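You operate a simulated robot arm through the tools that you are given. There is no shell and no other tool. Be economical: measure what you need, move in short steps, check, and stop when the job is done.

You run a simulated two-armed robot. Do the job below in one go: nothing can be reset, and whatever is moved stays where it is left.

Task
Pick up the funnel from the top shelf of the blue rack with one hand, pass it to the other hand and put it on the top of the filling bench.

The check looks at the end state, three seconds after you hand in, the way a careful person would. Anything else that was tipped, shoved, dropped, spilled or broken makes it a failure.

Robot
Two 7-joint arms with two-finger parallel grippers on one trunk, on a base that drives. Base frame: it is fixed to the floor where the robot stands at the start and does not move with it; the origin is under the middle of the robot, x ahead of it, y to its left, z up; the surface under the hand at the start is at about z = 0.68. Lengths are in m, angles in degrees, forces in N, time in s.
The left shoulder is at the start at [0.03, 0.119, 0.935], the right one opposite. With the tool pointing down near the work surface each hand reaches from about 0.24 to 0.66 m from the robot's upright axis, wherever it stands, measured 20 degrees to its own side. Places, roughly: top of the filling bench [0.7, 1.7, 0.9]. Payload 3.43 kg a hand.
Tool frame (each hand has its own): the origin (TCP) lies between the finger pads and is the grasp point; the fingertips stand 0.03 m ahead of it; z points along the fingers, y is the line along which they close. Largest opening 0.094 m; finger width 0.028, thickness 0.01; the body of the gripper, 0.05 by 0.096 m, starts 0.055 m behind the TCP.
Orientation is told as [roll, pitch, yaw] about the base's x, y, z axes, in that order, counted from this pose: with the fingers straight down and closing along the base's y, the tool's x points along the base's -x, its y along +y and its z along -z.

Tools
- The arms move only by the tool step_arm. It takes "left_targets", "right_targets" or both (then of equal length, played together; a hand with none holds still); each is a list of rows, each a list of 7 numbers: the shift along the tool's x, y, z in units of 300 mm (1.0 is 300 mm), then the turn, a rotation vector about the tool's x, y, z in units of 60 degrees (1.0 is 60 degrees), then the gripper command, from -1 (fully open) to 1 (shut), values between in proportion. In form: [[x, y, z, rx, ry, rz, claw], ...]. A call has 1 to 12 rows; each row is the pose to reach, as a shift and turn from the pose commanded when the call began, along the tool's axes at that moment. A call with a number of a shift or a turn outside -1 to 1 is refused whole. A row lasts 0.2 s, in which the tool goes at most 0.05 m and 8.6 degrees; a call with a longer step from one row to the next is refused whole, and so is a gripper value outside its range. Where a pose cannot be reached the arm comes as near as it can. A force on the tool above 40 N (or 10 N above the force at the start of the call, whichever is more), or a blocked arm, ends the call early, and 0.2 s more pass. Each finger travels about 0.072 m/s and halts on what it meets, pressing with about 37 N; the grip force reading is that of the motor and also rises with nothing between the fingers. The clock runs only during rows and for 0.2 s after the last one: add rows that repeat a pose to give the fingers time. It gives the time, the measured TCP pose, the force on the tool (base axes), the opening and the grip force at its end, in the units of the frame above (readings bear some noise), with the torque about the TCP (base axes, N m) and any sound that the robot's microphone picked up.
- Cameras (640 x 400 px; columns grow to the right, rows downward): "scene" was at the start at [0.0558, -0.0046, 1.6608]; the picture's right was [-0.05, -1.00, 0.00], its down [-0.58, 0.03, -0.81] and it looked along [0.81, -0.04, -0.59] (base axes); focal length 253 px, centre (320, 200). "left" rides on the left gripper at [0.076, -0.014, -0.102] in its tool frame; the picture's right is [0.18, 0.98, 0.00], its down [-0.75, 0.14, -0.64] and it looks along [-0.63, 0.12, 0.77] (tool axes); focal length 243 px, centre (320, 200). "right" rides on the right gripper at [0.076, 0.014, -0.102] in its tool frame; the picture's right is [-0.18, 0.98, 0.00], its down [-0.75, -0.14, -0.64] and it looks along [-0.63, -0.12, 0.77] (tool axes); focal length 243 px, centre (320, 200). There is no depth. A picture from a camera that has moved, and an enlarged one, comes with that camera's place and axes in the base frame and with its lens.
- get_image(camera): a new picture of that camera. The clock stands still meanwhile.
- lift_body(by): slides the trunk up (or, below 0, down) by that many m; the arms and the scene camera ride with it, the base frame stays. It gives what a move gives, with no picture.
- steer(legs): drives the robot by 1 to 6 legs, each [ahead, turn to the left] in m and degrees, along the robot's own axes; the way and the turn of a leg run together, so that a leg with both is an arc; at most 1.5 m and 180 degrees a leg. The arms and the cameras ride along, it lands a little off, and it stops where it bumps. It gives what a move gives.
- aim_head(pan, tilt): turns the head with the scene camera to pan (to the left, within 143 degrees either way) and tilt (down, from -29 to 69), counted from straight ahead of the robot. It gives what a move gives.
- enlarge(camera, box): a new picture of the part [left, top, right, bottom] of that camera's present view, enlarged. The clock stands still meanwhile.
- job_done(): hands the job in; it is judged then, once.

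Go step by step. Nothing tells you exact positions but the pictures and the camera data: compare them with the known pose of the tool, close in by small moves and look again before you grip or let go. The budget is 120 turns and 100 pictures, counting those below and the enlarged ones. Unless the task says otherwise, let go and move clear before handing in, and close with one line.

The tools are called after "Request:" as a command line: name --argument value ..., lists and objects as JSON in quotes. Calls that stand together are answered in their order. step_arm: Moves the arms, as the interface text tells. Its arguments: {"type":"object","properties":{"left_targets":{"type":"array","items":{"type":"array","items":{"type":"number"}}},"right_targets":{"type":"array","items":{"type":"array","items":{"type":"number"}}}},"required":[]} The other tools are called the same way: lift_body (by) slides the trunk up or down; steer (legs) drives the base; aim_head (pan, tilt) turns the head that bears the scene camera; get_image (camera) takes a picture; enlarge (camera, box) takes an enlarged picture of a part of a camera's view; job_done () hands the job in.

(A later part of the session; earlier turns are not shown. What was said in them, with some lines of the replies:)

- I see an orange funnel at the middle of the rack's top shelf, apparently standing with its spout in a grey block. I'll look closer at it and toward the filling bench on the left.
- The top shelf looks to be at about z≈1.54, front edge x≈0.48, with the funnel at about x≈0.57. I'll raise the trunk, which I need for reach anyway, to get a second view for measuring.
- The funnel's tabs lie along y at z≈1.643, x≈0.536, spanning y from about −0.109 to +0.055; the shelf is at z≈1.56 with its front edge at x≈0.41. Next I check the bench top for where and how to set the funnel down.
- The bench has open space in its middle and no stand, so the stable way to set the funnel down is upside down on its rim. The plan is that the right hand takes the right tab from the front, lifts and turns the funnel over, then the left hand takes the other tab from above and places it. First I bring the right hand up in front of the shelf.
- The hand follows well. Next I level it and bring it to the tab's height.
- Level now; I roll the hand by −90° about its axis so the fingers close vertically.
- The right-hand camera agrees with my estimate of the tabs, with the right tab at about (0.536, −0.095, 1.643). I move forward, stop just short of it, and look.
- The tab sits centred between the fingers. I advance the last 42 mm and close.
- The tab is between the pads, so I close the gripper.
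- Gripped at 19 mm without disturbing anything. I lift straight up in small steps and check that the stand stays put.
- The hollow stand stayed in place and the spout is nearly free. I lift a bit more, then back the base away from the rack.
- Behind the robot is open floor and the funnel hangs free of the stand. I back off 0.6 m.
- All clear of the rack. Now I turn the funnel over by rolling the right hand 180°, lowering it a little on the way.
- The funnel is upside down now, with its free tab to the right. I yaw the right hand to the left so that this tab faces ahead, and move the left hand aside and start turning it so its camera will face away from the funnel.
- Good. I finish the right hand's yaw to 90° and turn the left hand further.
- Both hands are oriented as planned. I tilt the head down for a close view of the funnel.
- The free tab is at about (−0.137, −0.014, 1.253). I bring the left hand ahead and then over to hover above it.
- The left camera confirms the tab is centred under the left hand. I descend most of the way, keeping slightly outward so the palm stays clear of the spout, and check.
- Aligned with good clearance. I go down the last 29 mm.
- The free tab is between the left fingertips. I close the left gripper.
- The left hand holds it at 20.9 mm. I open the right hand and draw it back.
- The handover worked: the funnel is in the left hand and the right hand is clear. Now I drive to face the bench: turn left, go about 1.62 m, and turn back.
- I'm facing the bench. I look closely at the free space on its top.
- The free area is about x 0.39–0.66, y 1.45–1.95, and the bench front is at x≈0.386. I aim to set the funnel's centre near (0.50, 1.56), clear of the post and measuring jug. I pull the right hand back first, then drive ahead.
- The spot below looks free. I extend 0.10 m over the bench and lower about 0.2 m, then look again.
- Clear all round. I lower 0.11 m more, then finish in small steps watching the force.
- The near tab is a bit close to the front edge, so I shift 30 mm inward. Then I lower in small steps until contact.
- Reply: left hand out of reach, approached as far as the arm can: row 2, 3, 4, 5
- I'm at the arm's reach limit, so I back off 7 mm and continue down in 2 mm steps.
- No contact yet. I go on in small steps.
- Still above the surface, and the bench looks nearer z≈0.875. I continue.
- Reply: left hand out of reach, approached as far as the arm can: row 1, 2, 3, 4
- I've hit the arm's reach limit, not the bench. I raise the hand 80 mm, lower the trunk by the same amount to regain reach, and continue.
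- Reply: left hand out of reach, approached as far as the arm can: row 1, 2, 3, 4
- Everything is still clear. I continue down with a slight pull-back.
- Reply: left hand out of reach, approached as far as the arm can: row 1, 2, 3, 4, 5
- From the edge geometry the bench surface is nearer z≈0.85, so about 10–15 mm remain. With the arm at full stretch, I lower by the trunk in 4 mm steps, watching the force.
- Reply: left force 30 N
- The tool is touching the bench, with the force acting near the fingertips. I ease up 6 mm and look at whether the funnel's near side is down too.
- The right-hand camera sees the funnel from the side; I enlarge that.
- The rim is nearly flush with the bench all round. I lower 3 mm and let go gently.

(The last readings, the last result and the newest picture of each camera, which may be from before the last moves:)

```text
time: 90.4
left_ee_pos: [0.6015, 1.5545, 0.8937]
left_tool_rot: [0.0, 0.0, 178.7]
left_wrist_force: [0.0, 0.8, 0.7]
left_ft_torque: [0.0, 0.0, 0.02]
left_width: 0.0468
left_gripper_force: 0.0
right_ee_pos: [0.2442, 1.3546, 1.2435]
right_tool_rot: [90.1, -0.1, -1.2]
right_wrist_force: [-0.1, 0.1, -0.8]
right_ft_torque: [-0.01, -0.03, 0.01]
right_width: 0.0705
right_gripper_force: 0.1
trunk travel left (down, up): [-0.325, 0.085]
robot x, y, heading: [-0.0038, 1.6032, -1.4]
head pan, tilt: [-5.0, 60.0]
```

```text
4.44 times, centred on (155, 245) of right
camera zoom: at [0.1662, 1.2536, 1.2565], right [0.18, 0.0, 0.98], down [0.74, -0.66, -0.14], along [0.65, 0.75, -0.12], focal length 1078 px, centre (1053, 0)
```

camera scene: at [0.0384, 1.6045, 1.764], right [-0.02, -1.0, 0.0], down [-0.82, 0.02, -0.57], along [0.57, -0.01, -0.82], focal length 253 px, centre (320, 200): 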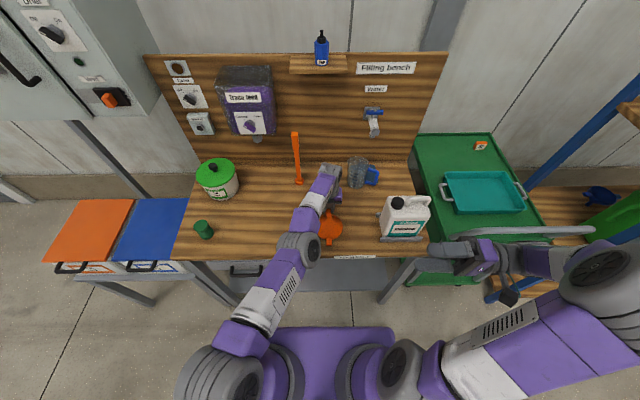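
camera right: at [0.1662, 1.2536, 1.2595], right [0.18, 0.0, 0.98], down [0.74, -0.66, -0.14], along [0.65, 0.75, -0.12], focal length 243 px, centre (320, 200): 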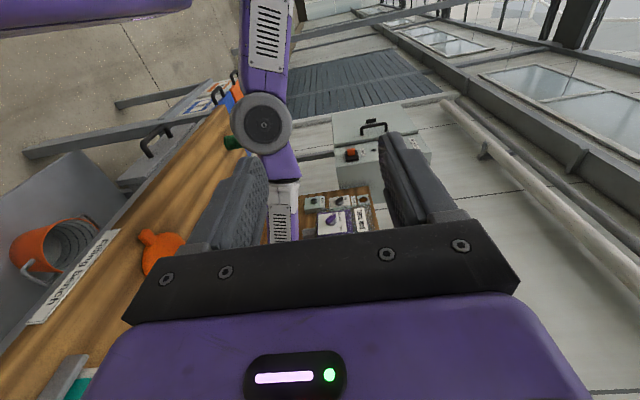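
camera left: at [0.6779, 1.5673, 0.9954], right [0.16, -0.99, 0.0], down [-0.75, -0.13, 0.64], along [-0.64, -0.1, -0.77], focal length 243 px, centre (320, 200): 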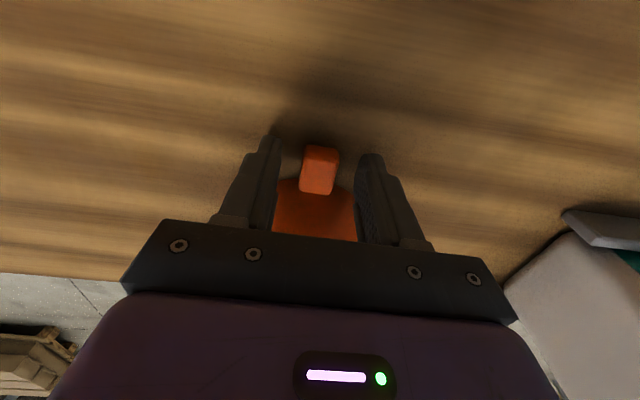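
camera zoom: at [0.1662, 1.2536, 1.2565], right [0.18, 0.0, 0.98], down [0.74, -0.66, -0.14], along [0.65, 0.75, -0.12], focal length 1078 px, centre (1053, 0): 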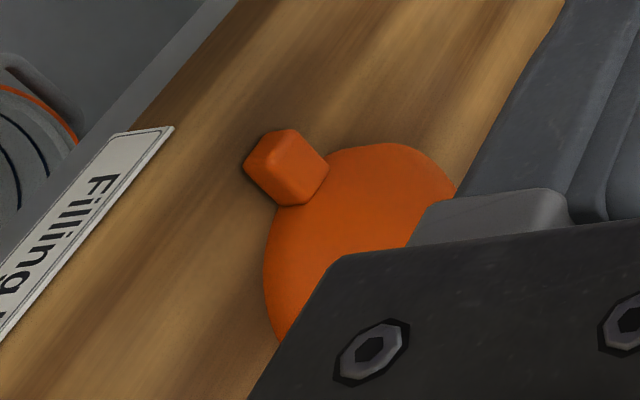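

It stands flat on its rim. I raise the trunk straight up to clear the hand.

Request:
lift_body --by 0.085

Request:
step_arm --left_targets '[[0, 0, -0.12, 0, 0, 0, 0], [0, 0, -0.24, 0, 0, 0, 0], [-0.05, 0, -0.36, 0, 0, 0, 0], [-0.1, 0, -0.48, 0, 0, 0, 0], [-0.1, 0, -0.6, 0, 0, 0, 0]]'

Request:
steer --legs '[[-0.4, 0]]'

Request:
aim_head --pan 0 --tilt 40

Request:
get_image --camera "scene"

Request:
enlarge --camera "scene" --box '[220, 140, 420, 265]'

```text
time: 91.6
left_ee_pos: [0.6001, 1.5547, 0.9791]
left_tool_rot: [-0.1, -0.1, 178.8]
left_wrist_force: [0.8, 0.1, -0.1]
left_ft_torque: [-0.02, -0.04, 0.03]
left_width: 0.0469
left_gripper_force: 0.1
right_ee_pos: [0.2446, 1.3545, 1.3284]
right_tool_rot: [89.9, 0.0, -1.2]
right_wrist_force: [-0.4, 0.6, -0.1]
right_ft_torque: [-0.01, -0.04, 0.03]
right_width: 0.0706
right_gripper_force: 0.0
trunk travel left (down, up): [-0.41, 0.0]
robot x, y, heading: [-0.0046, 1.6046, -1.4]
head pan, tilt: [-5.0, 60.0]
```

```text
time: 92.8
left_ee_pos: [0.6004, 1.5424, 1.1648]
left_tool_rot: [-0.1, -0.2, 178.9]
left_wrist_force: [-0.9, -0.3, 0.4]
left_ft_torque: [0.0, 0.01, -0.03]
left_width: 0.0472
left_gripper_force: 0.0
left hand out of reach, approached as far as the arm can: row 1, 2, 3, 4, 5
right_ee_pos: [0.2446, 1.355, 1.3276]
right_tool_rot: [89.9, -0.1, -1.2]
right_wrist_force: [-1.2, -0.2, 0.3]
right_ft_torque: [-0.01, -0.03, 0.0]
right_width: 0.0704
right_gripper_force: 0.0
trunk travel left (down, up): [-0.41, 0.0]
robot x, y, heading: [-0.0009, 1.605, -1.1]
head pan, tilt: [-5.0, 60.0]
```

```text
time: 95.4
left_ee_pos: [0.1889, 1.5476, 1.1634]
left_tool_rot: [-0.1, -0.1, 178.5]
left_wrist_force: [1.0, -0.4, -0.6]
left_ft_torque: [-0.04, -0.01, -0.03]
left_width: 0.047
left_gripper_force: 0.0
right_ee_pos: [-0.1684, 1.3631, 1.3278]
right_tool_rot: [90.0, -0.1, -1.5]
right_wrist_force: [0.1, 0.0, 0.1]
right_ft_torque: [0.01, 0.03, -0.01]
right_width: 0.0706
right_gripper_force: 0.1
trunk travel left (down, up): [-0.41, 0.0]
robot x, y, heading: [-0.4103, 1.6129, -1.5]
head pan, tilt: [-5.0, 60.0]
```

```text
time: 96.2
left_ee_pos: [0.1904, 1.5469, 1.1635]
left_tool_rot: [-0.2, -0.4, 178.5]
left_wrist_force: [-0.1, -0.6, -0.9]
left_ft_torque: [0.01, 0.01, 0.03]
left_width: 0.047
left_gripper_force: 0.0
right_ee_pos: [-0.1658, 1.3637, 1.3282]
right_tool_rot: [89.9, 0.0, -1.5]
right_wrist_force: [0.3, -0.9, -0.5]
right_ft_torque: [0.04, -0.04, 0.0]
right_width: 0.0706
right_gripper_force: 0.1
trunk travel left (down, up): [-0.41, 0.0]
robot x, y, heading: [-0.4111, 1.6165, -1.5]
head pan, tilt: [0.0, 40.0]
```

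```text
40 pictures are left
camera scene: at [-0.3587, 1.6134, 1.8644], right [-0.03, -1.0, 0.0], down [-0.64, 0.02, -0.77], along [0.77, -0.02, -0.64], focal length 253 px, centre (320, 200)
```

scene: 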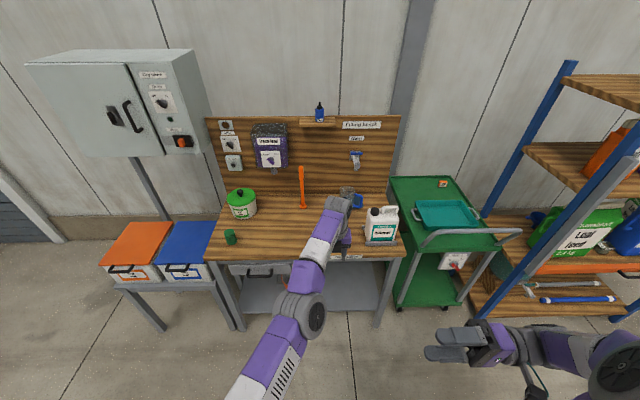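

```text
3.20 times, centred on (320, 202) of scene
camera zoom: at [-0.3587, 1.6134, 1.8644], right [-0.03, -1.0, 0.0], down [-0.64, 0.02, -0.77], along [0.77, -0.02, -0.64], focal length 811 px, centre (320, 192)
```

zoom: 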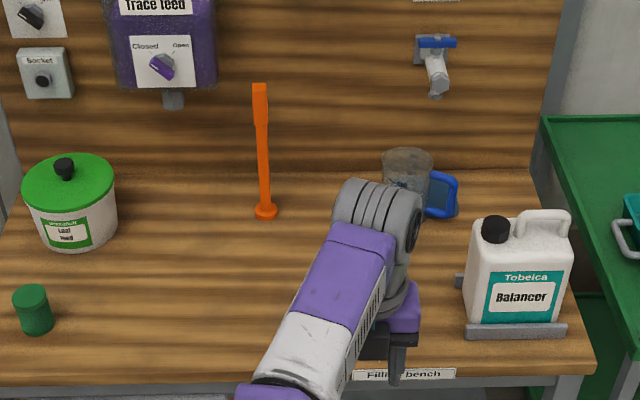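

The funnel should be behind the forearm in this view. I back off more and look from another line of sight.

Request:
steer --legs '[[-0.3, 0], [0, 25]]'

Request:
aim_head --pan -25 --tilt 30

Request:
enlarge --camera "scene" --box '[200, 120, 440, 280]'

```text
time: 99.6
left_ee_pos: [-0.1472, 1.8173, 1.1636]
left_tool_rot: [-0.1, -0.1, -156.5]
left_wrist_force: [-0.2, 0.5, -0.5]
left_ft_torque: [0.05, 0.0, -0.02]
left_width: 0.0471
left_gripper_force: 0.1
right_ee_pos: [-0.3926, 1.5002, 1.3271]
right_tool_rot: [90.0, -0.1, 23.4]
right_wrist_force: [0.2, 0.7, 0.1]
right_ft_torque: [-0.01, -0.01, -0.06]
right_width: 0.0706
right_gripper_force: 0.1
trunk travel left (down, up): [-0.41, 0.0]
robot x, y, heading: [-0.7229, 1.6237, 23.4]
head pan, tilt: [0.0, 40.0]
```

```text
time: 100.5
left_ee_pos: [-0.1467, 1.8175, 1.164]
left_tool_rot: [-0.2, -0.1, -156.5]
left_wrist_force: [-0.1, -0.4, -0.5]
left_ft_torque: [0.02, 0.03, -0.02]
left_width: 0.0471
left_gripper_force: 0.1
right_ee_pos: [-0.3924, 1.4986, 1.3264]
right_tool_rot: [89.9, -0.1, 23.4]
right_wrist_force: [-0.9, -0.5, 0.1]
right_ft_torque: [0.01, -0.01, 0.04]
right_width: 0.0705
right_gripper_force: 0.0
trunk travel left (down, up): [-0.41, 0.0]
robot x, y, heading: [-0.7187, 1.6256, 23.6]
head pan, tilt: [-25.0, 30.0]
```

```text
2.50 times, centred on (320, 200) of scene
camera zoom: at [-0.6593, 1.6098, 1.8798], right [-0.03, -1.0, 0.0], down [-0.5, 0.01, -0.87], along [0.87, -0.02, -0.5], focal length 634 px, centre (320, 200)
```

zoom: 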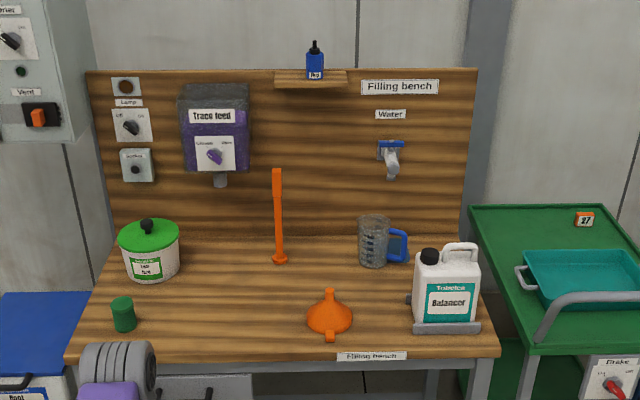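

The funnel stands upside down on the bench top, nothing else there has moved, and both hands are clear. I hand the job in.

Request:
job_done

```text
The job is handed in.
```

The funnel went from the top shelf to the right hand, then to the left, and now stands rim-down on the filling bench; I saw nothing else disturbed.
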